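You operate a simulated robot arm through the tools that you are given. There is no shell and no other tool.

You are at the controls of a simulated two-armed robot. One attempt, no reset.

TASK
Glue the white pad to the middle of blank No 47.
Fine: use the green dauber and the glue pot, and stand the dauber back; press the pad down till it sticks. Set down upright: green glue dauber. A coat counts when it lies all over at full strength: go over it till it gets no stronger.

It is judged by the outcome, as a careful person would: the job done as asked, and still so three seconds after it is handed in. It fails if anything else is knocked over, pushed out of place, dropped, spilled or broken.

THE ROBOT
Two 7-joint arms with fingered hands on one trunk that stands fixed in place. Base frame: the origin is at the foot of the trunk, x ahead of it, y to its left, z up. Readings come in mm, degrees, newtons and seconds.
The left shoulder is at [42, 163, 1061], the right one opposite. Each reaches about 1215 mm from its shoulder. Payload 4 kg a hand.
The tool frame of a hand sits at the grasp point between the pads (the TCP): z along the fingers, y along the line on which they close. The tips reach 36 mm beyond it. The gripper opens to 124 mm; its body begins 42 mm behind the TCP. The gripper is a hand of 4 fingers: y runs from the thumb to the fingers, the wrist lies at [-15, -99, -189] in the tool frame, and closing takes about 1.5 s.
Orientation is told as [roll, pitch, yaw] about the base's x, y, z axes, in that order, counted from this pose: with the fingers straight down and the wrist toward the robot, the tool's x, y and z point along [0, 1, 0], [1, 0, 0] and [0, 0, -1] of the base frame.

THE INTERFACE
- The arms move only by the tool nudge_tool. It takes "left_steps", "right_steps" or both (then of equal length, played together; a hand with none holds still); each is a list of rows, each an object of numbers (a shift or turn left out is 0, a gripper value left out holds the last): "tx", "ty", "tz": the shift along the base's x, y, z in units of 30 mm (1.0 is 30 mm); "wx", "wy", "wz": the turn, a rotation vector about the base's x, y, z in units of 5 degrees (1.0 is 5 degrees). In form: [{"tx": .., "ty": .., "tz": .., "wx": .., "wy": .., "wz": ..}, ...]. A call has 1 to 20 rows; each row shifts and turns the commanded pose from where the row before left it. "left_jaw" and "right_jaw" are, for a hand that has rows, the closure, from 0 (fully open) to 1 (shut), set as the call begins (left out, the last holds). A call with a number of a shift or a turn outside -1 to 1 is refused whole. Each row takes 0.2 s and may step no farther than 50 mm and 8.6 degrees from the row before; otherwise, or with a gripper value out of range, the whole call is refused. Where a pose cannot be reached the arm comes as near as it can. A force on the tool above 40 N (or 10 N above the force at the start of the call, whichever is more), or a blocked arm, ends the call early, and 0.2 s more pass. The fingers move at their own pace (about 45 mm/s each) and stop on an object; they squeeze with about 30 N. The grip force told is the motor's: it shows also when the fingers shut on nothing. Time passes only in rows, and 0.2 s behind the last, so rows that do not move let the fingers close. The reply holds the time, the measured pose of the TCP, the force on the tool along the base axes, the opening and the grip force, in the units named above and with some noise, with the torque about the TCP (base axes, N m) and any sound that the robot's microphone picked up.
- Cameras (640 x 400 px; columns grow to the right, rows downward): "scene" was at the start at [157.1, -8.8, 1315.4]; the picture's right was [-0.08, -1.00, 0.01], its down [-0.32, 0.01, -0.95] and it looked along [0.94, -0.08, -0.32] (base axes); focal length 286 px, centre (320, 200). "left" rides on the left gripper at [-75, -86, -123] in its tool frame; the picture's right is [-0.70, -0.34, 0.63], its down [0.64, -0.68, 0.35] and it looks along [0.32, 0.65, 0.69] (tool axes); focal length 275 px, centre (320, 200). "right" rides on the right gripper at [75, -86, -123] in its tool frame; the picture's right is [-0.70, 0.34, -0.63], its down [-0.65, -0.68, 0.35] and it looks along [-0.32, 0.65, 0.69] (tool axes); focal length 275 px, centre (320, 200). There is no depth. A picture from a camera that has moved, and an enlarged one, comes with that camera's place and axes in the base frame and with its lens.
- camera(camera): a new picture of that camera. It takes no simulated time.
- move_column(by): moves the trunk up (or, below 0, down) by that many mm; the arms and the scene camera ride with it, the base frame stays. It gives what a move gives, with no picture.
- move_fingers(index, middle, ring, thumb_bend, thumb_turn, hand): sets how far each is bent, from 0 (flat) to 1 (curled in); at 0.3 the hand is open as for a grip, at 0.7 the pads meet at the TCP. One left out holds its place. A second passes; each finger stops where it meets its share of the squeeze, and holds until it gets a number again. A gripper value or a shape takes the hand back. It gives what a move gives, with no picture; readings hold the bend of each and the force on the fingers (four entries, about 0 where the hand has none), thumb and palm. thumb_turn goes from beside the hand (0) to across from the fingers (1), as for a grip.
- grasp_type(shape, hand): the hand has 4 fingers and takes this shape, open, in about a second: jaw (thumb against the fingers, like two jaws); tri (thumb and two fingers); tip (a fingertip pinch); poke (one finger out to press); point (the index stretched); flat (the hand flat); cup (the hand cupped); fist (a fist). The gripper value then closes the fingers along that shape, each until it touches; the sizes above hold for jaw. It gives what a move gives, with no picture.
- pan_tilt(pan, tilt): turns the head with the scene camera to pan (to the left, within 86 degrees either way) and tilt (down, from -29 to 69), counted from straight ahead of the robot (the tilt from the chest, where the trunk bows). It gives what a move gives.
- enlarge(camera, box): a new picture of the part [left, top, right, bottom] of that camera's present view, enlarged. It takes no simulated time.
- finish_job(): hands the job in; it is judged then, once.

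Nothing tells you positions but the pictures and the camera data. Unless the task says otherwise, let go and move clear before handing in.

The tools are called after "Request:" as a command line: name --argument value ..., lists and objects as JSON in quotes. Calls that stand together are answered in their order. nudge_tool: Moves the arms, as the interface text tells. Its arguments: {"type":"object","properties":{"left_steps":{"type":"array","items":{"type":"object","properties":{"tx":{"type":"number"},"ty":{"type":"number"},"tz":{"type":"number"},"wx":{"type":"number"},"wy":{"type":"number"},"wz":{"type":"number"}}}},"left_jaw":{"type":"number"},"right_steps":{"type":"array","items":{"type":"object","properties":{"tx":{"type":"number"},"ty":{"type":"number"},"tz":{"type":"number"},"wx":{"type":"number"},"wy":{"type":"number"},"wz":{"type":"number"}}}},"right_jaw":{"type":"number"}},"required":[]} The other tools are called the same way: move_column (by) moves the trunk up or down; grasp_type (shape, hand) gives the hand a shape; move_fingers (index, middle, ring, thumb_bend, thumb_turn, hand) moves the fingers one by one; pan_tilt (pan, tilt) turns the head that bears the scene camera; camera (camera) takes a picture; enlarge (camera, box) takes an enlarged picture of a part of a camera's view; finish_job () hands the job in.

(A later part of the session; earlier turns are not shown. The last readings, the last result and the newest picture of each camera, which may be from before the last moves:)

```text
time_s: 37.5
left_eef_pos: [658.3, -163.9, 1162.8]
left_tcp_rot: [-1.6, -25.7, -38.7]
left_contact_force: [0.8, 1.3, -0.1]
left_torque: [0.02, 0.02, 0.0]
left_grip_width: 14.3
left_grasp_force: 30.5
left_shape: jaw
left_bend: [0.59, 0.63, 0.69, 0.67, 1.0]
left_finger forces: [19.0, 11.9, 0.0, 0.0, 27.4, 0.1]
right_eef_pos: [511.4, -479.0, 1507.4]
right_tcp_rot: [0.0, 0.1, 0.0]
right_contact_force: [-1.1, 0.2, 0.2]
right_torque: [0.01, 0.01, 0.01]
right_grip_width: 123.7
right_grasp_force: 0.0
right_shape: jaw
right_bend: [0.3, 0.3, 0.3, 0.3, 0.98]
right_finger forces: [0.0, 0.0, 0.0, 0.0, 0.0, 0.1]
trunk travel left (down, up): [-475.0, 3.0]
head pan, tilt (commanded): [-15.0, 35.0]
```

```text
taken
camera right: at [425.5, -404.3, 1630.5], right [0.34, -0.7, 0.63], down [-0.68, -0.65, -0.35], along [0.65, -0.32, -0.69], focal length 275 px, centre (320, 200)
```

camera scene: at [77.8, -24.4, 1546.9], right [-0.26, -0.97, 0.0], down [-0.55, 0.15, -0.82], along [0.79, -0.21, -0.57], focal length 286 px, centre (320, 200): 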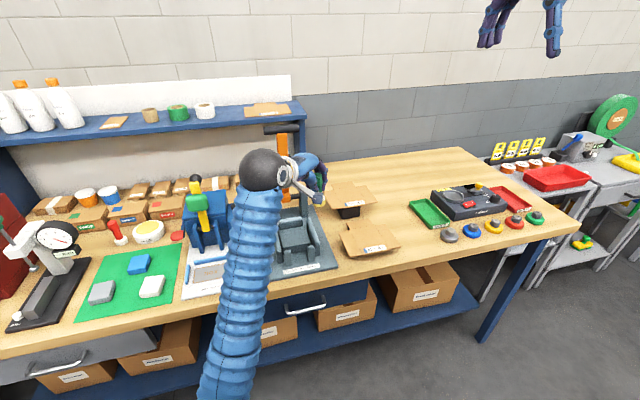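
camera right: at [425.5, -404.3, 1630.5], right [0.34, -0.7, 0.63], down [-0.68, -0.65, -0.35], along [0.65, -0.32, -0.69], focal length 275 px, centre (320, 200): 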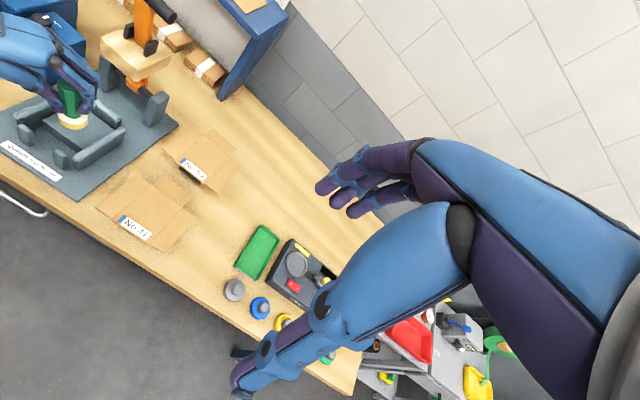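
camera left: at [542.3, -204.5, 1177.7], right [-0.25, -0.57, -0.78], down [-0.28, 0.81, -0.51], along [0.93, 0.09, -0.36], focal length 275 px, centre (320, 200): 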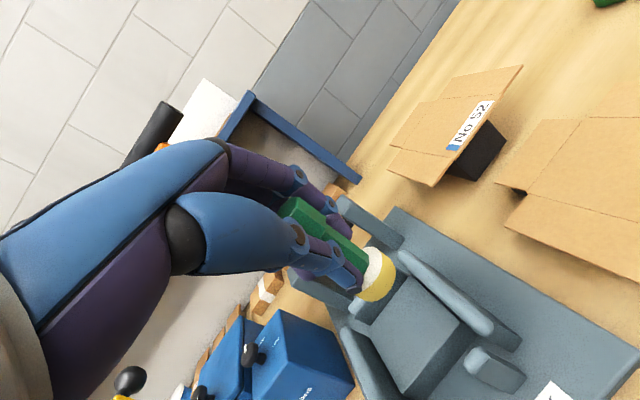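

Turning the wrist worked. I'll continue to above blank 47 while turning the yaw further.

Request:
nudge_tool --left_steps '[{"tx": 0.1, "ty": -0.6, "wz": -0.9}, {"tx": 0.1, "ty": -0.8, "wz": -0.9}, {"tx": 0.1, "ty": -0.85, "wz": -0.9}, {"tx": 0.2, "ty": -0.85, "wz": -0.9}, {"tx": 0.2, "ty": -0.85, "wz": -0.8}, {"tx": 0.2, "ty": -0.85, "wz": -0.8}, {"tx": 0.1, "ty": -0.8}, {}, {}]'

Request:
camera --camera "scene"

Request:
camera --camera "right"

Request:
camera --camera "left"

```text
time_s: 39.5
left_eef_pos: [690.2, -333.7, 1162.4]
left_tcp_rot: [-1.3, -25.6, -64.7]
left_contact_force: [-0.1, -0.3, -0.6]
left_torque: [-0.01, 0.01, 0.04]
left_grip_width: 14.0
left_grasp_force: 30.2
left_shape: jaw
left_bend: [0.59, 0.63, 0.69, 0.67, 1.0]
left_finger forces: [19.3, 12.4, 0.1, 0.0, 27.4, 0.0]
right_eef_pos: [510.8, -479.7, 1507.6]
right_tcp_rot: [0.1, 0.1, 0.0]
right_contact_force: [-0.7, -0.4, -0.2]
right_torque: [-0.02, -0.01, -0.02]
right_grip_width: 124.1
right_grasp_force: 0.0
right_shape: jaw
right_bend: [0.3, 0.3, 0.3, 0.3, 0.98]
right_finger forces: [0.1, 0.1, 0.0, 0.0, 0.0, 0.0]
trunk travel left (down, up): [-475.0, 3.0]
head pan, tilt (commanded): [-15.0, 35.0]
```

```text
taken
camera scene: at [77.9, -24.7, 1546.9], right [-0.26, -0.97, 0.0], down [-0.55, 0.15, -0.82], along [0.79, -0.21, -0.57], focal length 286 px, centre (320, 200)
```

scene: 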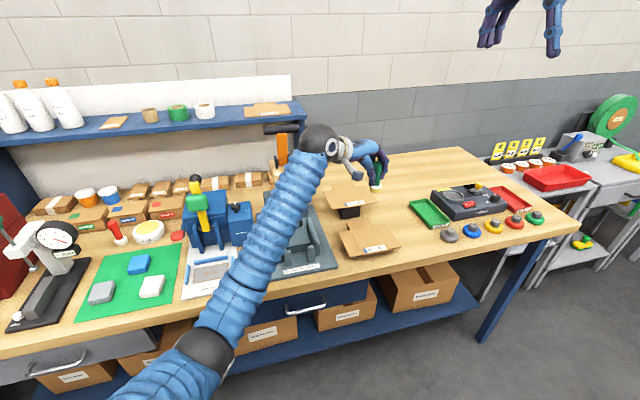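

```text
taken
camera right: at [425.6, -404.7, 1630.3], right [0.34, -0.7, 0.63], down [-0.68, -0.65, -0.35], along [0.65, -0.32, -0.69], focal length 275 px, centre (320, 200)
```

right: 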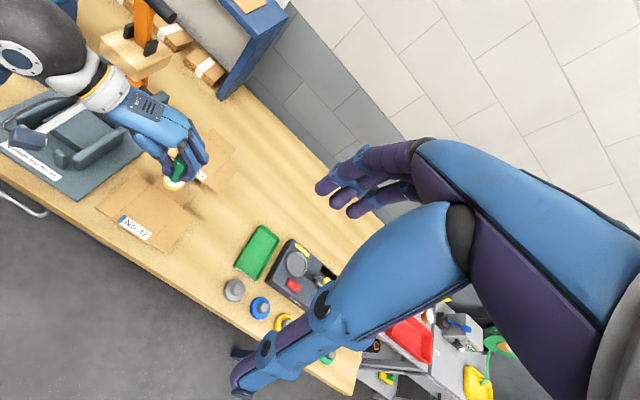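

```text
taken
camera left: at [567.3, -244.5, 1238.8], right [-0.66, -0.27, -0.7], down [0.38, 0.69, -0.62], along [0.65, -0.68, -0.35], focal length 275 px, centre (320, 200)
```

left: 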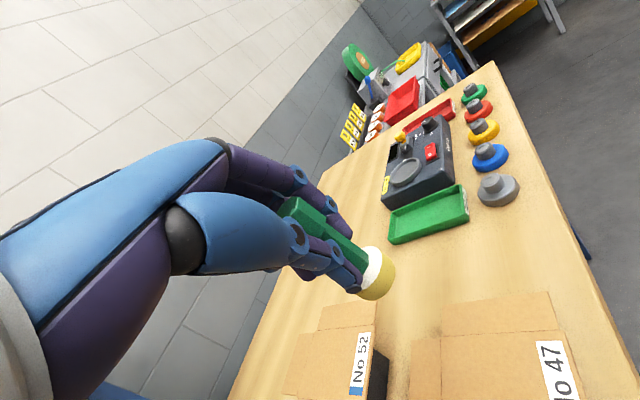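

Request:
nudge_tool --left_steps '[{"tx": -0.09, "wz": 1}, {"tx": -0.09, "wz": 1}, {"tx": -0.09, "wz": 1}, {"wz": 1}, {"tz": -0.8}, {"tz": -0.8}, {"tz": -0.8}, {}, {}]'

Request:
enlarge --camera "scene" --box '[320, 160, 420, 260]'

Request:
enlarge --camera "right" --box '[80, 110, 260, 260]'

Request:
camera --camera "left"

```text
time_s: 41.5
left_eef_pos: [681.4, -330.1, 1093.4]
left_tcp_rot: [-1.4, -25.6, -44.7]
left_contact_force: [0.6, 0.1, -0.6]
left_torque: [0.0, 0.02, -0.01]
left_grip_width: 13.6
left_grasp_force: 29.9
left_shape: jaw
left_bend: [0.59, 0.63, 0.69, 0.67, 1.0]
left_finger forces: [19.5, 12.7, 0.1, 0.0, 27.4, 0.0]
right_eef_pos: [511.9, -479.1, 1508.3]
right_tcp_rot: [0.0, 0.0, 0.0]
right_contact_force: [0.2, 0.0, 0.2]
right_torque: [-0.01, 0.02, -0.01]
right_grip_width: 123.8
right_grasp_force: 0.2
right_shape: jaw
right_bend: [0.3, 0.3, 0.3, 0.3, 0.98]
right_finger forces: [0.0, 0.0, 0.0, 0.0, 0.1, 0.1]
trunk travel left (down, up): [-475.0, 3.0]
head pan, tilt (commanded): [-15.0, 35.0]
```

```text
4.00 times, centred on (370, 210) of scene
camera zoom: at [77.7, -24.5, 1547.0], right [-0.26, -0.97, 0.0], down [-0.55, 0.15, -0.82], along [0.79, -0.21, -0.57], focal length 1143 px, centre (120, 160)
```

zoom: 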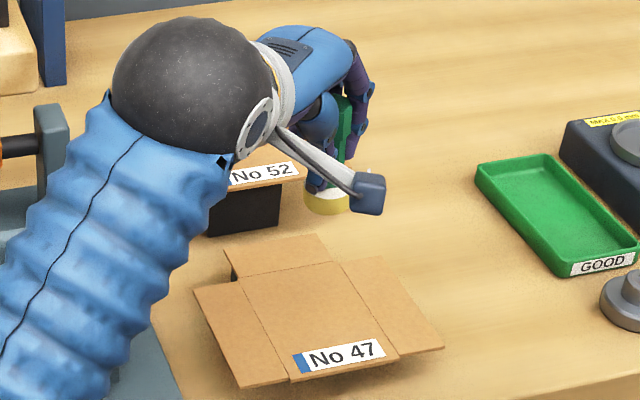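

```text
2.67 times, centred on (170, 185) of right
camera zoom: at [425.4, -404.5, 1630.5], right [0.34, -0.7, 0.63], down [-0.68, -0.65, -0.35], along [0.65, -0.32, -0.69], focal length 734 px, centre (720, 240)
```

zoom: 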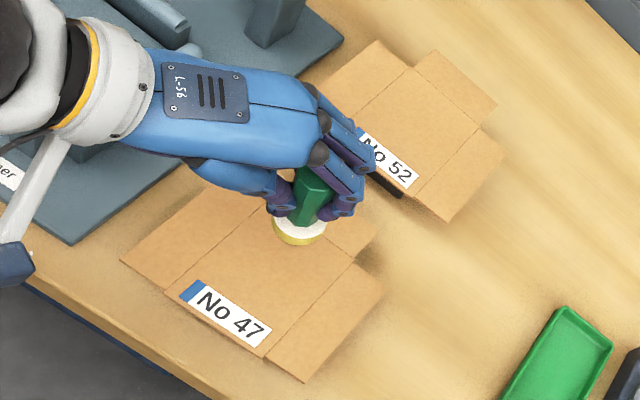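

```text
taken
camera left: at [536.6, -289.2, 1168.9], right [-0.53, -0.48, -0.7], down [0.12, 0.77, -0.62], along [0.84, -0.41, -0.35], focal length 275 px, centre (320, 200)
```

left: 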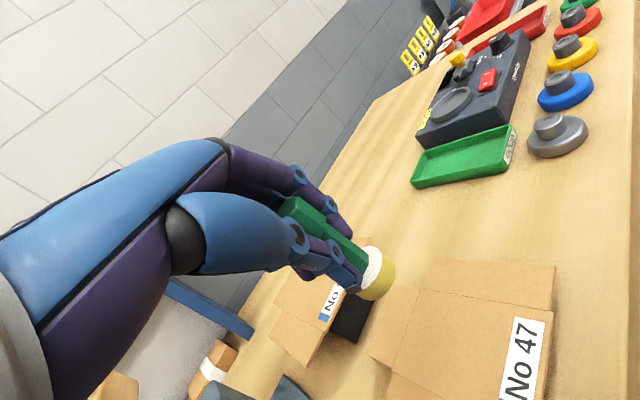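

The dauber bottom is at about (695, -350), nearly over the panel centre I put at (689, -352). I'll descend close to the surface and check alignment.

Request:
nudge_tool --left_steps '[{"tx": -0.18, "ty": -0.05, "tz": -0.7}, {"tz": -0.8}, {"tz": -0.8}, {"tz": -0.6}, {"tz": -0.2}, {}]'

Request:
enlarge --camera "right" --box '[80, 130, 240, 260]'

Request:
enlarge --camera "scene" --box '[320, 180, 420, 260]'

Request:
camera --camera "left"

```text
time_s: 42.9
left_eef_pos: [676.0, -334.8, 999.1]
left_tcp_rot: [-1.3, -25.7, -44.7]
left_contact_force: [0.1, -0.3, -0.8]
left_torque: [-0.02, 0.01, 0.01]
left_grip_width: 13.9
left_grasp_force: 30.0
left_shape: jaw
left_bend: [0.59, 0.63, 0.69, 0.67, 1.0]
left_finger forces: [19.6, 12.7, 0.0, 0.1, 27.5, 0.0]
right_eef_pos: [511.6, -479.6, 1507.3]
right_tcp_rot: [0.0, -0.1, 0.0]
right_contact_force: [-0.4, 0.2, 0.3]
right_torque: [0.01, -0.02, 0.02]
right_grip_width: 123.5
right_grasp_force: 0.2
right_shape: jaw
right_bend: [0.3, 0.3, 0.3, 0.3, 0.98]
right_finger forces: [0.0, 0.0, 0.1, 0.0, 0.1, 0.0]
trunk travel left (down, up): [-475.0, 3.0]
head pan, tilt (commanded): [-15.0, 35.0]
```

```text
3.08 times, centred on (160, 195) of right
camera zoom: at [425.4, -404.5, 1630.5], right [0.34, -0.7, 0.63], down [-0.68, -0.65, -0.35], along [0.65, -0.32, -0.69], focal length 847 px, centre (812, 215)
```

zoom: 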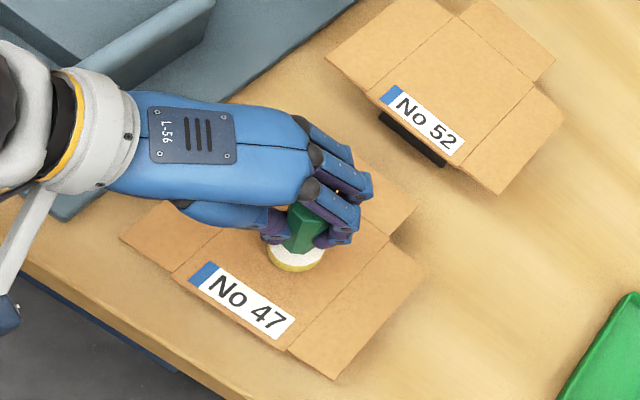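

```text
5.00 times, centred on (370, 220) of scene
camera zoom: at [77.8, -24.5, 1547.0], right [-0.26, -0.97, 0.0], down [-0.55, 0.15, -0.82], along [0.79, -0.21, -0.57], focal length 1428 px, centre (70, 100)
```

zoom: 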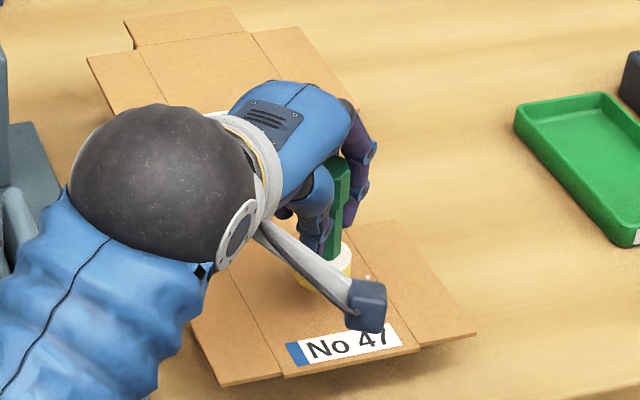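

```text
taken
camera left: at [531.6, -292.5, 1075.0], right [-0.53, -0.48, -0.7], down [0.12, 0.77, -0.62], along [0.84, -0.41, -0.35], focal length 275 px, centre (320, 200)
```

left: 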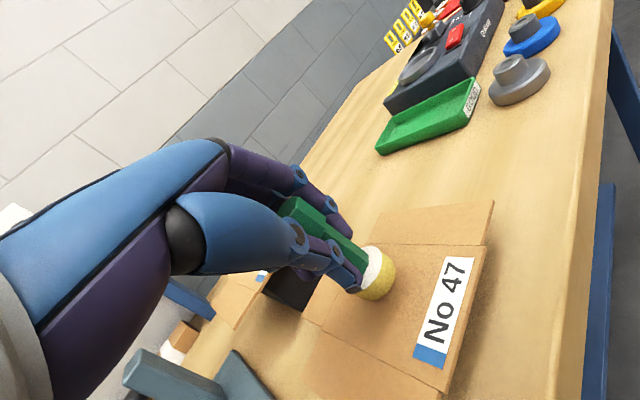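

Request:
nudge_tool --left_steps '[{"tz": -0.15, "tx": 0.1, "ty": 0.13}, {"tz": -0.12}, {"tz": -0.1}, {"tz": -0.08}, {}]'

Request:
enlarge --camera "left" --box '[300, 200, 500, 360]'

```text
time_s: 44.1
left_eef_pos: [679.2, -329.6, 984.4]
left_tcp_rot: [-1.5, -25.6, -44.7]
left_contact_force: [1.2, -0.3, -1.3]
left_torque: [0.04, 0.05, -0.02]
left_grip_width: 13.8
left_grasp_force: 30.3
left_shape: jaw
left_bend: [0.59, 0.63, 0.69, 0.67, 1.0]
left_finger forces: [19.6, 12.7, 0.0, 0.1, 27.4, 0.1]
right_eef_pos: [512.1, -479.2, 1509.4]
right_tcp_rot: [0.0, 0.1, 0.1]
right_contact_force: [-0.7, 0.1, -0.3]
right_torque: [0.01, 0.0, 0.0]
right_grip_width: 123.7
right_grasp_force: 0.1
right_shape: jaw
right_bend: [0.3, 0.3, 0.3, 0.3, 0.98]
right_finger forces: [0.1, 0.0, 0.0, 0.1, 0.1, 0.0]
trunk travel left (down, up): [-475.0, 3.0]
head pan, tilt (commanded): [-15.0, 35.0]
```

```text
2.50 times, centred on (400, 280) of left
camera zoom: at [534.3, -288.7, 1061.2], right [-0.53, -0.48, -0.7], down [0.12, 0.77, -0.62], along [0.84, -0.41, -0.35], focal length 688 px, centre (120, 0)
```

zoom: 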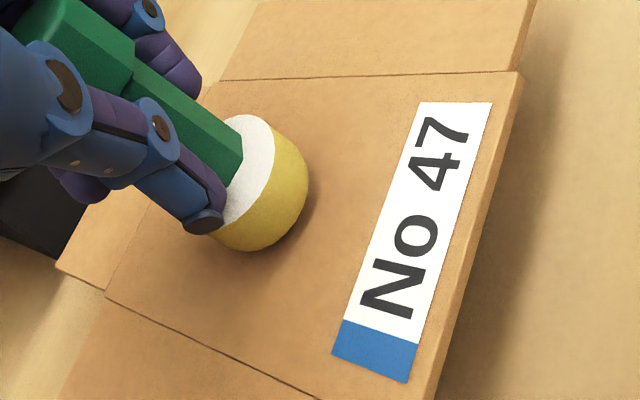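

Request:
nudge_tool --left_steps '[{"tz": -0.07}, {"tz": -0.07}, {"tz": -0.05}, {}]'

Request:
enlarge --camera "left" --box '[300, 200, 500, 360]'

```text
time_s: 45.1
left_eef_pos: [679.8, -329.7, 978.7]
left_tcp_rot: [-1.4, -25.6, -44.7]
left_contact_force: [-0.4, -0.4, 0.2]
left_torque: [0.01, 0.03, -0.03]
left_grip_width: 13.6
left_grasp_force: 30.2
left_shape: jaw
left_bend: [0.59, 0.63, 0.69, 0.67, 1.0]
left_finger forces: [19.6, 12.9, 0.0, 0.1, 27.5, 0.0]
right_eef_pos: [511.3, -479.1, 1506.7]
right_tcp_rot: [-0.1, 0.0, 0.1]
right_contact_force: [0.8, -0.7, -0.5]
right_torque: [0.03, -0.01, 0.0]
right_grip_width: 123.7
right_grasp_force: 0.0
right_shape: jaw
right_bend: [0.3, 0.3, 0.3, 0.3, 0.98]
right_finger forces: [0.0, 0.0, 0.1, 0.0, 0.0, 0.0]
trunk travel left (down, up): [-475.0, 3.0]
head pan, tilt (commanded): [-15.0, 35.0]
```

```text
2.50 times, centred on (400, 280) of left
camera zoom: at [534.4, -288.6, 1056.0], right [-0.53, -0.48, -0.7], down [0.12, 0.77, -0.62], along [0.84, -0.41, -0.35], focal length 688 px, centre (120, 0)
```

zoom: 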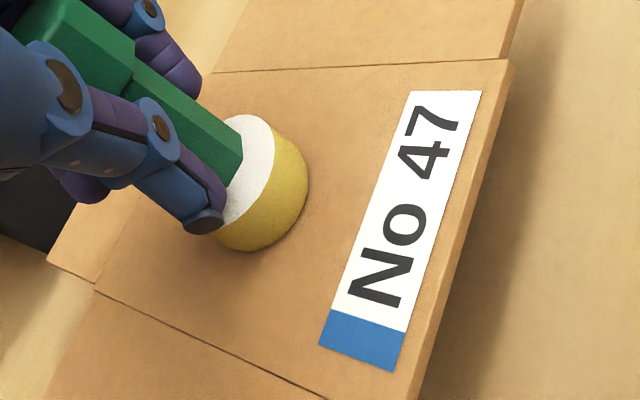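

Request:
nudge_tool --left_steps '[{"tz": -0.06}, {"tz": -0.06}, {"tz": -0.04}, {}]'

Request:
enlarge --camera "left" --box '[300, 200, 500, 360]'

```text
time_s: 46.1
left_eef_pos: [679.0, -329.8, 977.1]
left_tcp_rot: [-1.4, -25.9, -44.7]
left_contact_force: [0.0, -1.2, 23.9]
left_torque: [-0.09, -0.17, 0.01]
left_grip_width: 12.2
left_grasp_force: 29.9
left_shape: jaw
left_bend: [0.58, 0.62, 0.69, 0.68, 1.0]
left_finger forces: [22.6, 13.9, 0.0, 0.0, 29.8, 0.0]
right_eef_pos: [509.8, -477.9, 1509.3]
right_tcp_rot: [-0.1, -0.1, 0.0]
right_contact_force: [0.8, 0.0, -0.1]
right_torque: [0.0, 0.01, 0.0]
right_grip_width: 123.8
right_grasp_force: 0.1
right_shape: jaw
right_bend: [0.3, 0.3, 0.3, 0.3, 0.98]
right_finger forces: [0.0, 0.0, 0.0, 0.0, 0.1, 0.1]
trunk travel left (down, up): [-475.0, 3.0]
head pan, tilt (commanded): [-15.0, 35.0]
```

```text
2.50 times, centred on (400, 280) of left
camera zoom: at [532.7, -288.1, 1053.1], right [-0.52, -0.48, -0.7], down [0.12, 0.77, -0.62], along [0.84, -0.41, -0.35], focal length 688 px, centre (120, 0)
```

zoom: 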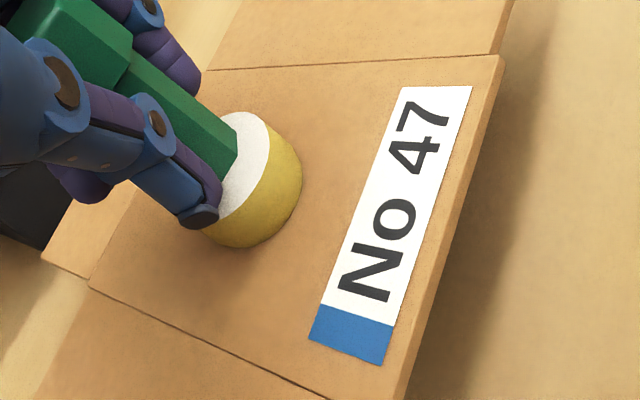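

Contact at about 24 N at TCP z ≈ 977. I'll lift slightly and see what mark it leaves.

Request:
nudge_tool --left_steps '[{"tz": 0.15}, {"tz": 0.3}, {"tz": 0.5}, {"tx": -0.8, "ty": 0.4}, {}]'

Request:
enlarge --camera "left" --box '[300, 200, 500, 360]'

Request:
enlarge --camera "right" --box '[80, 130, 240, 260]'

Request:
enlarge --camera "scene" --box '[320, 180, 420, 260]'

```text
time_s: 47.3
left_eef_pos: [654.5, -319.4, 1001.3]
left_tcp_rot: [-1.4, -25.5, -44.6]
left_contact_force: [-0.7, -1.0, -0.3]
left_torque: [0.03, 0.03, 0.03]
left_grip_width: 12.5
left_grasp_force: 30.5
left_shape: jaw
left_bend: [0.58, 0.63, 0.69, 0.68, 1.0]
left_finger forces: [19.8, 12.5, 0.1, 0.0, 28.8, 0.0]
right_eef_pos: [511.2, -479.1, 1507.1]
right_tcp_rot: [0.0, 0.1, 0.0]
right_contact_force: [0.3, -1.0, -0.5]
right_torque: [0.01, 0.02, 0.0]
right_grip_width: 123.7
right_grasp_force: 0.0
right_shape: jaw
right_bend: [0.3, 0.3, 0.3, 0.3, 0.98]
right_finger forces: [0.0, 0.1, 0.1, 0.2, 0.0, 0.1]
trunk travel left (down, up): [-475.0, 3.0]
head pan, tilt (commanded): [-15.0, 35.0]
```

```text
2.50 times, centred on (400, 280) of left
camera zoom: at [509.9, -276.8, 1077.8], right [-0.53, -0.48, -0.7], down [0.12, 0.78, -0.62], along [0.84, -0.41, -0.35], focal length 688 px, centre (120, 0)
```

zoom: 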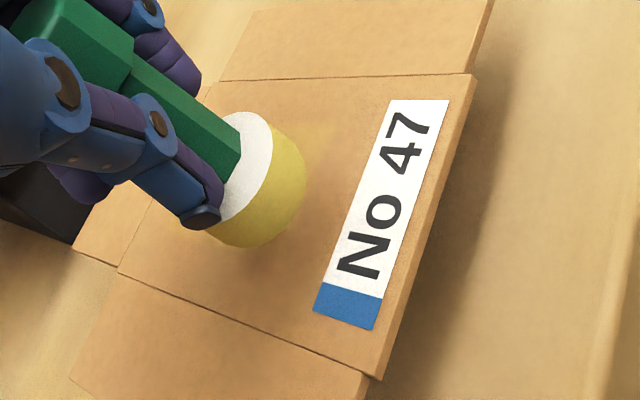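

```text
3.08 times, centred on (160, 195) of right
camera zoom: at [426.0, -405.0, 1630.2], right [0.34, -0.7, 0.63], down [-0.68, -0.65, -0.35], along [0.65, -0.32, -0.69], focal length 847 px, centre (812, 215)
```

zoom: 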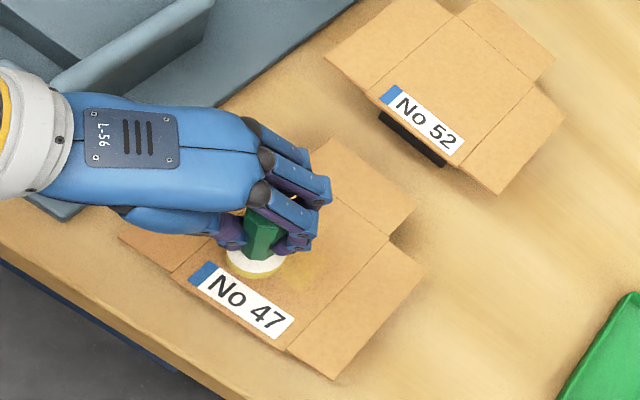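

```text
5.00 times, centred on (370, 220) of scene
camera zoom: at [78.3, -25.0, 1546.9], right [-0.26, -0.97, 0.0], down [-0.55, 0.15, -0.82], along [0.79, -0.21, -0.57], focal length 1428 px, centre (70, 100)
```

zoom: 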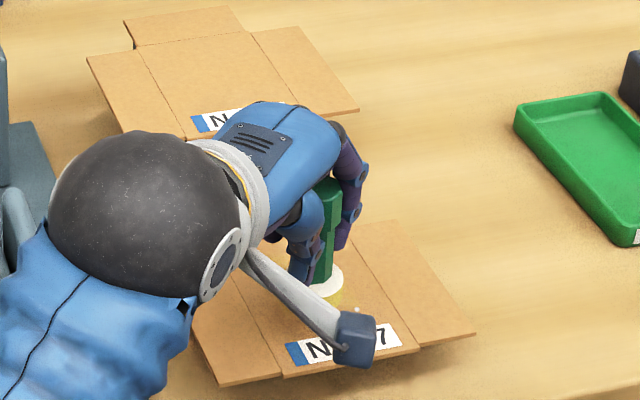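

Request:
enlarge --camera "right" --box '[110, 170, 200, 245]'

Request:
enlarge --camera "left" --box '[360, 210, 460, 300]'

```text
5.33 times, centred on (155, 208) of right
camera zoom: at [426.0, -405.0, 1630.2], right [0.34, -0.7, 0.63], down [-0.68, -0.65, -0.35], along [0.65, -0.32, -0.69], focal length 1468 px, centre (1200, 160)
```

zoom: 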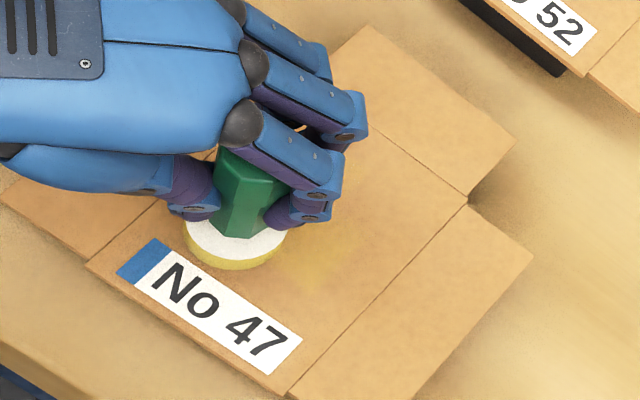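

```text
4.44 times, centred on (410, 255) of left
camera zoom: at [509.9, -276.8, 1077.8], right [-0.53, -0.48, -0.7], down [0.12, 0.78, -0.62], along [0.84, -0.41, -0.35], focal length 1224 px, centre (-80, -44)
```

zoom: 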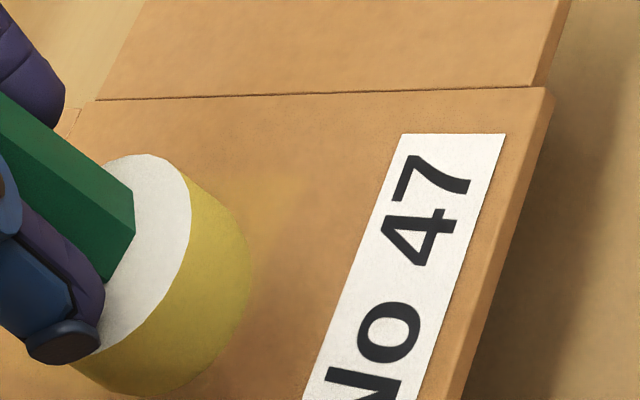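

Request:
nudge_tool --left_steps '[{"tz": 0.8}, {"tz": 0.8, "tx": -0.8}, {"tx": -0.9, "ty": 0.6}, {"tx": -0.9, "ty": 0.6}, {}]'

Request:
enlarge --camera "right" --box '[110, 170, 200, 245]'

Request:
enlarge --camera "left" --box '[320, 180, 480, 300]'

```text
time_s: 48.5
left_eef_pos: [577.4, -281.1, 1048.3]
left_tcp_rot: [-1.3, -25.5, -44.7]
left_contact_force: [0.2, 0.2, -0.8]
left_torque: [0.03, 0.0, -0.03]
left_grip_width: 12.2
left_grasp_force: 30.0
left_shape: jaw
left_bend: [0.58, 0.63, 0.69, 0.68, 1.0]
left_finger forces: [19.8, 12.6, 0.0, 0.1, 28.7, 0.0]
right_eef_pos: [511.1, -480.5, 1508.1]
right_tcp_rot: [0.0, 0.1, 0.0]
right_contact_force: [0.4, 1.3, 0.3]
right_torque: [0.02, 0.01, -0.01]
right_grip_width: 123.9
right_grasp_force: 0.1
right_shape: jaw
right_bend: [0.3, 0.3, 0.3, 0.3, 0.98]
right_finger forces: [0.0, 0.0, 0.0, 0.0, 0.0, 0.0]
trunk travel left (down, up): [-475.0, 3.0]
head pan, tilt (commanded): [-15.0, 35.0]
```

```text
5.33 times, centred on (155, 208) of right
camera zoom: at [425.9, -404.9, 1630.2], right [0.34, -0.7, 0.63], down [-0.68, -0.65, -0.35], along [0.65, -0.32, -0.69], focal length 1468 px, centre (1200, 160)
```

zoom: 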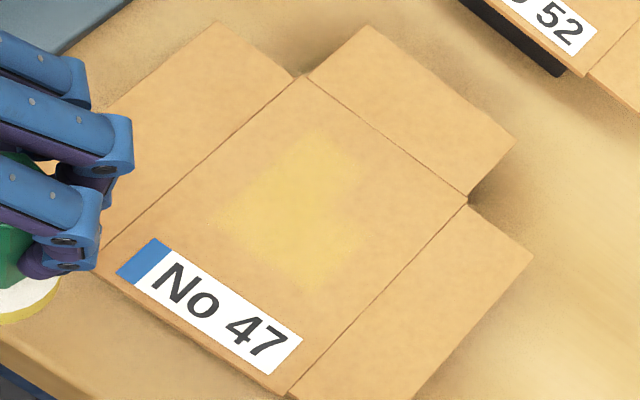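

```text
3.33 times, centred on (400, 240) of left
camera zoom: at [433.0, -239.7, 1125.3], right [-0.53, -0.48, -0.7], down [0.12, 0.78, -0.62], along [0.84, -0.41, -0.35], focal length 918 px, centre (53, 67)
```

zoom: 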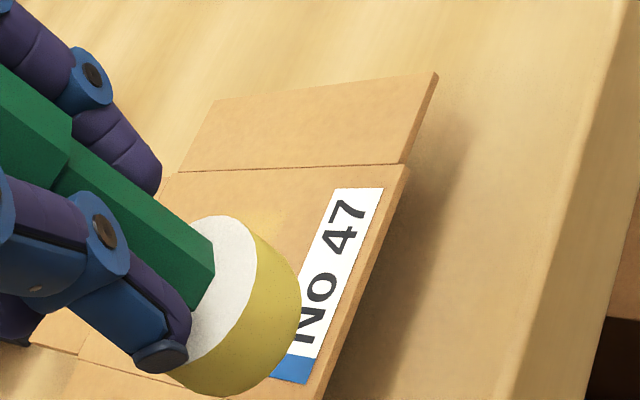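

Request:
enlarge --camera "right" --box '[132, 182, 172, 216]'

Request:
camera --camera "right"

```text
11.76 times, centred on (152, 199) of right
camera zoom: at [425.9, -404.9, 1630.2], right [0.34, -0.7, 0.63], down [-0.68, -0.65, -0.35], along [0.65, -0.32, -0.69], focal length 3238 px, centre (2296, 212)
```

zoom: 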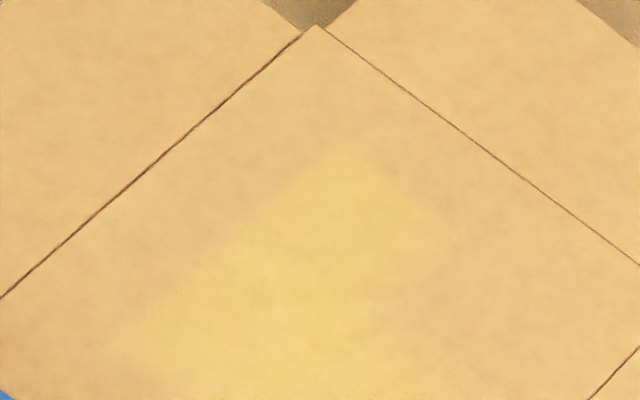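

```text
taken
camera right: at [425.9, -404.9, 1630.2], right [0.34, -0.7, 0.63], down [-0.68, -0.65, -0.35], along [0.65, -0.32, -0.69], focal length 275 px, centre (320, 200)
```

right: 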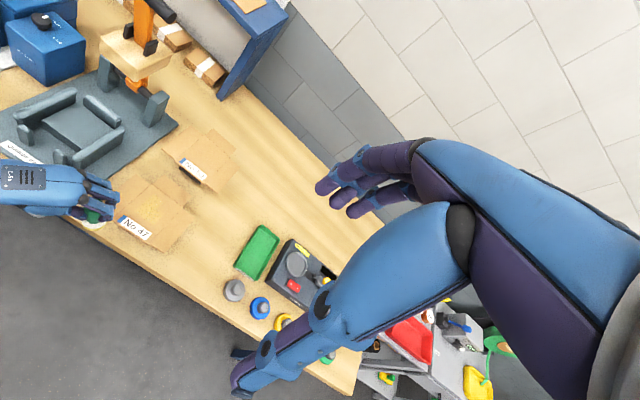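

Request:
enlarge --camera "right" --box '[128, 186, 176, 226]'

Request:
enlarge --camera "scene" --box '[350, 218, 400, 258]'

```text
10.00 times, centred on (152, 206) of right
camera zoom: at [425.9, -404.9, 1630.2], right [0.34, -0.7, 0.63], down [-0.68, -0.65, -0.35], along [0.65, -0.32, -0.69], focal length 2753 px, centre (2000, 140)
```

zoom: 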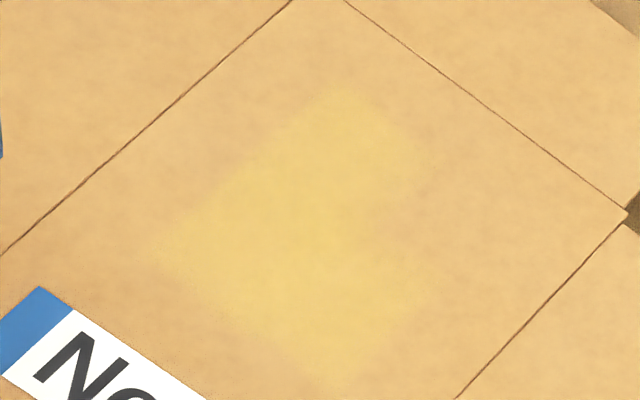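

```text
10.00 times, centred on (375, 238) of scene
camera zoom: at [78.2, -24.9, 1546.9], right [-0.26, -0.97, 0.0], down [-0.55, 0.15, -0.82], along [0.79, -0.21, -0.57], focal length 2857 px, centre (-230, -180)
```

zoom: 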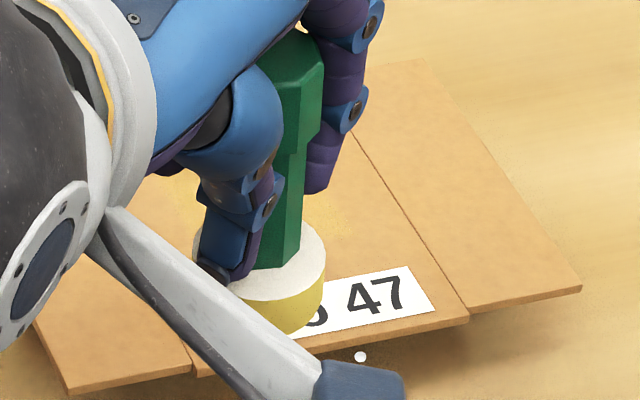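

A faint, blocky glue mark shows on the panel. I'll move the hand clear to see it properly from the scene camera.

Request:
nudge_tool --left_steps '[{"tz": 0.8}, {"tz": 0.8, "ty": 0.8}, {"tz": 0.5, "ty": 0.9}, {"ty": 0.9}, {"ty": 0.9}, {}]'

Request:
enlarge --camera "scene" --box '[332, 208, 412, 262]'

Request:
enlarge --camera "right" --box '[90, 160, 210, 260]'

Request:
camera --camera "left"

```text
time_s: 49.9
left_eef_pos: [576.4, -178.1, 1109.3]
left_tcp_rot: [-1.5, -25.5, -44.7]
left_contact_force: [0.5, 1.3, -0.5]
left_torque: [0.01, -0.01, -0.02]
left_grip_width: 12.8
left_grasp_force: 30.3
left_shape: jaw
left_bend: [0.58, 0.63, 0.69, 0.68, 1.0]
left_finger forces: [20.1, 12.9, 0.0, 0.1, 28.6, 0.0]
right_eef_pos: [511.1, -479.6, 1506.9]
right_tcp_rot: [0.0, 0.0, 0.0]
right_contact_force: [0.2, -0.1, -0.4]
right_torque: [0.0, 0.03, 0.01]
right_grip_width: 123.7
right_grasp_force: 0.0
right_shape: jaw
right_bend: [0.3, 0.3, 0.3, 0.3, 0.98]
right_finger forces: [0.0, 0.0, 0.0, 0.1, 0.0, 0.0]
trunk travel left (down, up): [-475.0, 3.0]
head pan, tilt (commanded): [-15.0, 35.0]
```

```text
7.41 times, centred on (372, 235) of scene
camera zoom: at [77.7, -25.5, 1546.9], right [-0.26, -0.97, 0.0], down [-0.55, 0.15, -0.82], along [0.79, -0.21, -0.57], focal length 2116 px, centre (-65, -59)
```

zoom: 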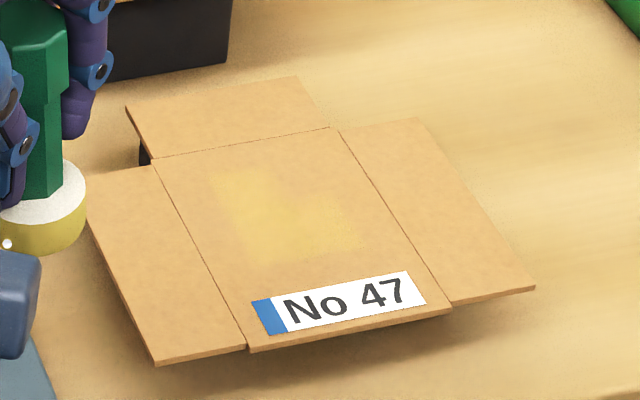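

```text
4.00 times, centred on (150, 210) of right
camera zoom: at [425.4, -405.5, 1630.2], right [0.34, -0.7, 0.63], down [-0.68, -0.64, -0.35], along [0.65, -0.31, -0.69], focal length 1101 px, centre (1000, 160)
```

zoom: 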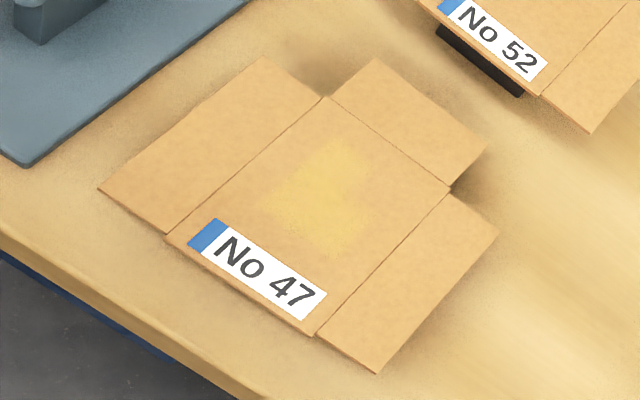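

```text
taken
camera left: at [431.6, -136.7, 1185.8], right [-0.53, -0.48, -0.7], down [0.12, 0.78, -0.62], along [0.84, -0.41, -0.35], focal length 275 px, centre (320, 200)
```

left: 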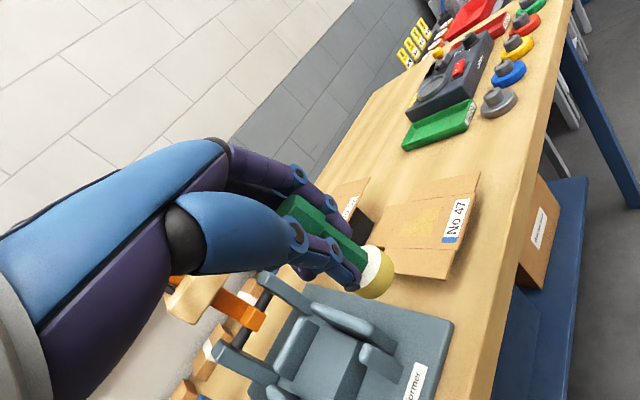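

The mark appears as part of a rectangular patch reaching from about -16 to +45 mm behind the panel centre, so the glue zone seems centred a bit toward the back of the panel. I'll go back and dab more spots to fill it in.

Request:
nudge_tool --left_steps '[{"tx": 0.4, "ty": -0.8}, {"tx": 0.6, "ty": -0.9}, {"tx": 0.8, "ty": -0.9}, {"tx": 0.9, "ty": -0.9}, {"tx": 0.7, "ty": -0.8}, {"tx": 0.57, "ty": -0.8, "tz": -0.5}, {"tz": -0.9}, {"tz": -0.9}, {"tz": -0.9}, {"tz": -0.5}, {}]'

Request:
enlarge --camera "left" --box '[300, 200, 500, 360]'

Request:
enlarge --camera "right" --box '[90, 160, 210, 260]'

```text
time_s: 52.3
left_eef_pos: [698.8, -329.3, 1005.4]
left_tcp_rot: [-1.4, -25.6, -44.7]
left_contact_force: [0.0, 0.0, -1.4]
left_torque: [0.06, 0.0, -0.02]
left_grip_width: 12.3
left_grasp_force: 29.9
left_shape: jaw
left_bend: [0.58, 0.63, 0.69, 0.68, 1.0]
left_finger forces: [20.1, 13.0, 0.0, 0.1, 28.5, 0.0]
right_eef_pos: [510.6, -480.3, 1508.4]
right_tcp_rot: [0.0, 0.1, 0.0]
right_contact_force: [-0.2, 0.3, 0.3]
right_torque: [0.01, 0.02, 0.02]
right_grip_width: 123.8
right_grasp_force: 0.1
right_shape: jaw
right_bend: [0.3, 0.3, 0.3, 0.3, 0.98]
right_finger forces: [0.0, 0.0, 0.0, 0.0, 0.0, 0.0]
trunk travel left (down, up): [-475.0, 3.0]
head pan, tilt (commanded): [-15.0, 35.0]
```

```text
2.50 times, centred on (400, 280) of left
camera zoom: at [553.5, -288.2, 1081.3], right [-0.53, -0.48, -0.7], down [0.12, 0.77, -0.62], along [0.84, -0.41, -0.35], focal length 688 px, centre (120, 0)
```

zoom: 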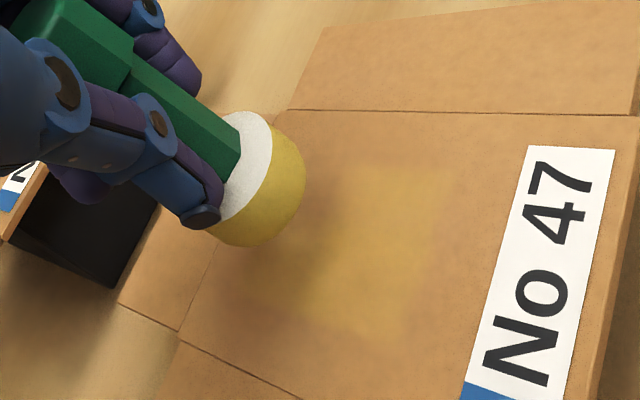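

```text
4.00 times, centred on (150, 210) of right
camera zoom: at [425.5, -404.8, 1630.4], right [0.34, -0.7, 0.63], down [-0.68, -0.65, -0.35], along [0.65, -0.32, -0.69], focal length 1101 px, centre (1000, 160)
```

zoom: 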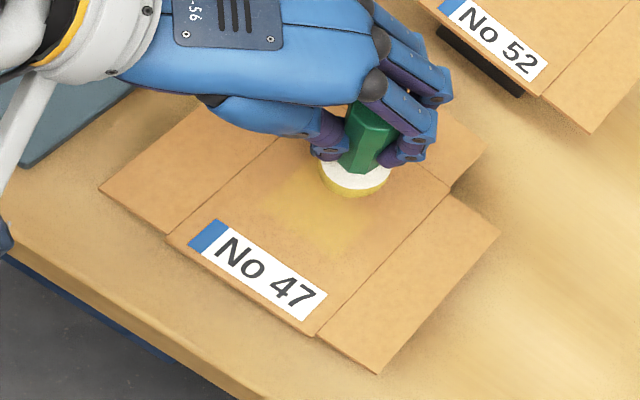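

Request:
nudge_tool --left_steps '[{"tz": -0.4}, {"tz": -0.3}, {"tz": -0.2}, {"tz": -0.05}, {"tz": -0.04}]'

Request:
enlarge --camera "left" --box '[300, 200, 500, 360]'

```text
time_s: 53.5
left_eef_pos: [695.8, -329.5, 977.0]
left_tcp_rot: [-1.3, -26.0, -44.7]
left_contact_force: [1.9, -1.2, 24.9]
left_torque: [-0.13, -0.3, 0.13]
left_grip_width: 11.7
left_grasp_force: 30.6
left_shape: jaw
left_bend: [0.58, 0.62, 0.69, 0.68, 1.0]
left_finger forces: [23.1, 15.4, 0.0, 0.1, 28.4, 0.1]
right_eef_pos: [509.7, -478.7, 1508.7]
right_tcp_rot: [-0.1, 0.0, 0.0]
right_contact_force: [0.2, -0.2, 0.0]
right_torque: [0.0, -0.01, 0.02]
right_grip_width: 123.8
right_grasp_force: 0.0
right_shape: jaw
right_bend: [0.3, 0.3, 0.3, 0.3, 0.98]
right_finger forces: [0.1, 0.1, 0.0, 0.1, 0.0, 0.0]
trunk travel left (down, up): [-475.0, 3.0]
head pan, tilt (commanded): [-15.0, 35.0]
```

```text
2.50 times, centred on (400, 280) of left
camera zoom: at [551.0, -287.5, 1052.5], right [-0.52, -0.48, -0.7], down [0.12, 0.77, -0.62], along [0.84, -0.41, -0.34], focal length 688 px, centre (120, 0)
```

zoom: 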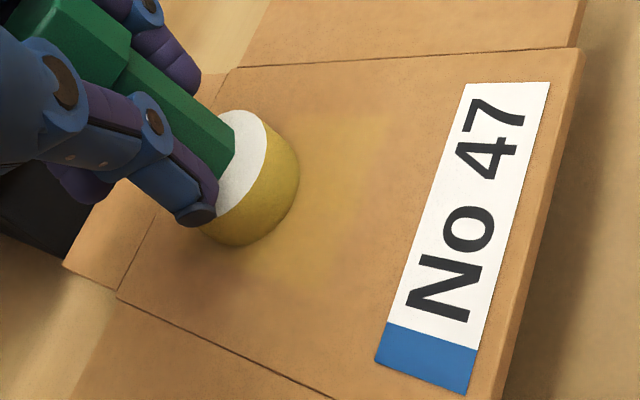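

Contact is about 25 N again. I'll now do a series of vertical dabs across the zone (back-right, back-left, left, front-left, front-right).

Request:
nudge_tool --left_steps '[{"tz": 0.22}, {"tx": 0.67, "ty": -0.4}, {"tz": -0.2}, {}, {"tz": 0.2}, {"ty": 0.8}, {"tz": -0.2}, {}, {"tz": 0.2}, {"tx": -0.67}, {"tz": -0.2}, {}, {"tz": 0.2}, {"tx": -0.67}, {"tz": -0.2}, {}, {"tz": 0.2}, {"ty": -0.8}, {"tz": -0.2}, {}]'

Request:
enlarge --camera "left" --box '[300, 200, 500, 360]'

Request:
enlarge --camera "right" --box '[90, 160, 210, 260]'

```text
time_s: 57.7
left_eef_pos: [674.4, -341.9, 976.9]
left_tcp_rot: [-1.3, -25.7, -44.7]
left_contact_force: [-1.4, 3.4, 23.4]
left_torque: [0.17, -0.12, 0.03]
left_grip_width: 11.3
left_grasp_force: 29.9
left_shape: jaw
left_bend: [0.58, 0.62, 0.69, 0.68, 1.0]
left_finger forces: [23.9, 15.5, 0.0, 0.0, 32.6, 0.1]
right_eef_pos: [510.3, -478.9, 1508.7]
right_tcp_rot: [0.0, 0.0, -0.1]
right_contact_force: [-0.6, 0.0, 0.5]
right_torque: [0.03, -0.03, -0.01]
right_grip_width: 123.8
right_grasp_force: 0.0
right_shape: jaw
right_bend: [0.3, 0.3, 0.3, 0.3, 0.98]
right_finger forces: [0.0, 0.0, 0.1, 0.0, 0.0, 0.0]
trunk travel left (down, up): [-475.0, 3.0]
head pan, tilt (commanded): [-15.0, 35.0]
```

```text
2.50 times, centred on (400, 280) of left
camera zoom: at [529.7, -300.7, 1051.9], right [-0.52, -0.48, -0.7], down [0.12, 0.77, -0.62], along [0.84, -0.41, -0.35], focal length 688 px, centre (120, 0)
```

zoom: 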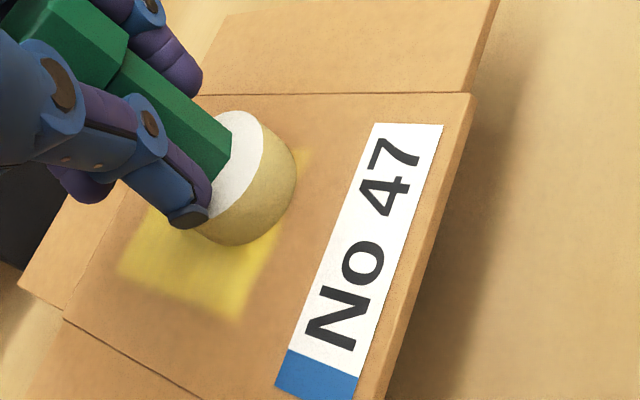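

```text
4.00 times, centred on (150, 210) of right
camera zoom: at [423.8, -404.1, 1631.1], right [0.34, -0.7, 0.63], down [-0.68, -0.65, -0.35], along [0.65, -0.32, -0.69], focal length 1101 px, centre (1000, 160)
```

zoom: 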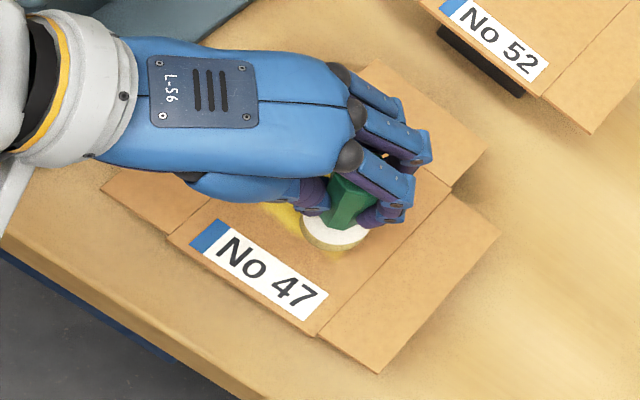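

The coat is building up, with sharp rectangular edges, and the dauber head has faded, so it's running low. I'll lift aside and look.

Request:
nudge_tool --left_steps '[{"tz": 0.4}, {"tz": 0.8}, {"tz": 0.8, "tx": -0.8}, {"tz": 0.8, "tx": -0.9, "ty": 0.6}, {"tz": 0.5, "tx": -0.9, "ty": 0.8}, {"ty": 0.9}, {"ty": 0.9}, {"ty": 0.9}, {}]'

Request:
enlarge --camera "scene" --box '[340, 216, 400, 258]'

Request:
enlarge --camera "right" --box '[112, 172, 184, 232]'

Request:
camera --camera "scene"

```text
time_s: 59.7
left_eef_pos: [596.8, -216.4, 1071.6]
left_tcp_rot: [-1.4, -25.5, -44.7]
left_contact_force: [-0.4, 0.4, -0.2]
left_torque: [0.01, -0.04, -0.01]
left_grip_width: 11.3
left_grasp_force: 30.0
left_shape: jaw
left_bend: [0.58, 0.62, 0.69, 0.68, 1.0]
left_finger forces: [21.6, 14.0, 0.0, 0.0, 28.8, 0.0]
right_eef_pos: [511.3, -479.8, 1506.9]
right_tcp_rot: [0.1, 0.2, 0.0]
right_contact_force: [-0.3, -0.1, 0.4]
right_torque: [0.04, -0.03, 0.03]
right_grip_width: 123.7
right_grasp_force: 0.0
right_shape: jaw
right_bend: [0.3, 0.3, 0.3, 0.3, 0.98]
right_finger forces: [0.0, 0.1, 0.0, 0.1, 0.0, 0.1]
trunk travel left (down, up): [-475.0, 3.0]
head pan, tilt (commanded): [-15.0, 35.0]
```

```text
9.52 times, centred on (370, 237) of scene
camera zoom: at [77.9, -25.2, 1546.9], right [-0.26, -0.97, 0.0], down [-0.55, 0.15, -0.82], along [0.79, -0.21, -0.57], focal length 2721 px, centre (-156, -152)
```

zoom: 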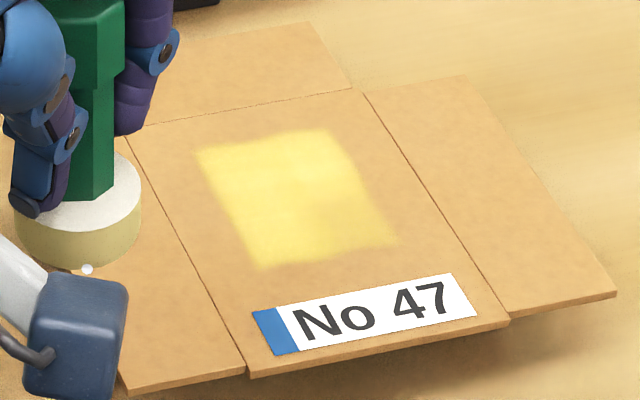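

```text
6.67 times, centred on (148, 202) of right
camera zoom: at [425.6, -405.2, 1630.2], right [0.34, -0.7, 0.63], down [-0.68, -0.64, -0.35], along [0.65, -0.31, -0.69], focal length 1835 px, centre (1467, 187)
```

zoom: 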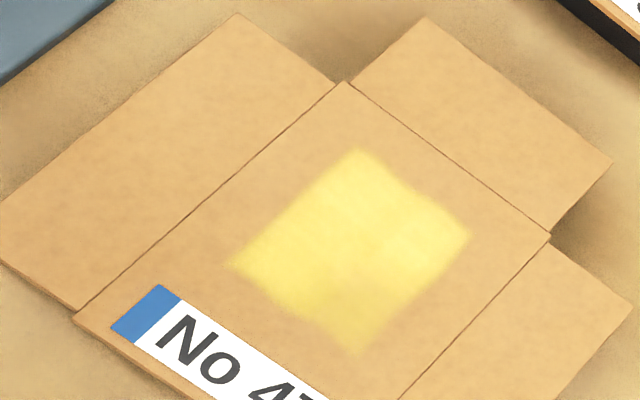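

```text
taken
camera scene: at [77.9, -25.2, 1546.9], right [-0.26, -0.97, 0.0], down [-0.55, 0.15, -0.82], along [0.79, -0.21, -0.57], focal length 286 px, centre (320, 200)
```

scene: 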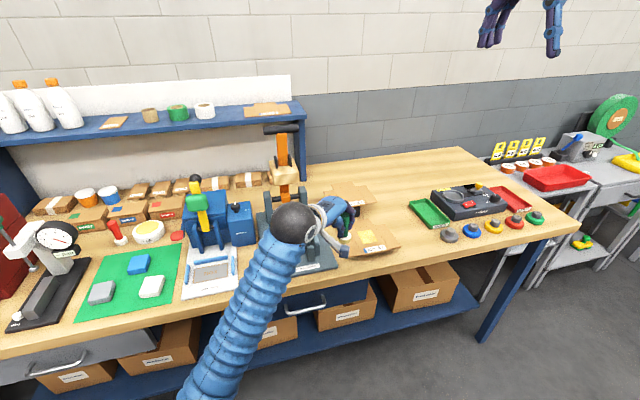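

The coat now fills a clean rectangle about 60 × 49 mm, centred about 12 mm behind the panel centre. It's stronger at the back-left and weaker at the front-right. I'll do another round of dabs with what's left before re-dipping, to compare strength.

Request:
nudge_tool --left_steps '[{"tx": 0.62, "ty": -0.86}, {"tx": 0.62, "ty": -0.86}, {"tx": 0.62, "ty": -0.86}, {"tx": 0.62, "ty": -0.86}, {"tz": -0.9}, {"tz": -0.9}, {"tz": -0.9}, {"tz": -0.2}, {}]'

```text
time_s: 61.7
left_eef_pos: [670.1, -323.1, 984.4]
left_tcp_rot: [-1.5, -25.6, -44.8]
left_contact_force: [0.0, 0.3, -0.5]
left_torque: [0.02, 0.02, -0.01]
left_grip_width: 11.3
left_grasp_force: 29.6
left_shape: jaw
left_bend: [0.58, 0.62, 0.69, 0.68, 1.0]
left_finger forces: [21.5, 14.0, 0.0, 0.0, 28.6, 0.1]
right_eef_pos: [510.9, -479.6, 1509.1]
right_tcp_rot: [0.0, 0.1, 0.0]
right_contact_force: [0.4, 0.3, 0.4]
right_torque: [0.01, -0.01, 0.04]
right_grip_width: 123.9
right_grasp_force: 0.1
right_shape: jaw
right_bend: [0.3, 0.3, 0.3, 0.3, 0.98]
right_finger forces: [0.0, 0.1, 0.0, 0.0, 0.0, 0.0]
trunk travel left (down, up): [-475.0, 3.0]
head pan, tilt (commanded): [-15.0, 35.0]
```

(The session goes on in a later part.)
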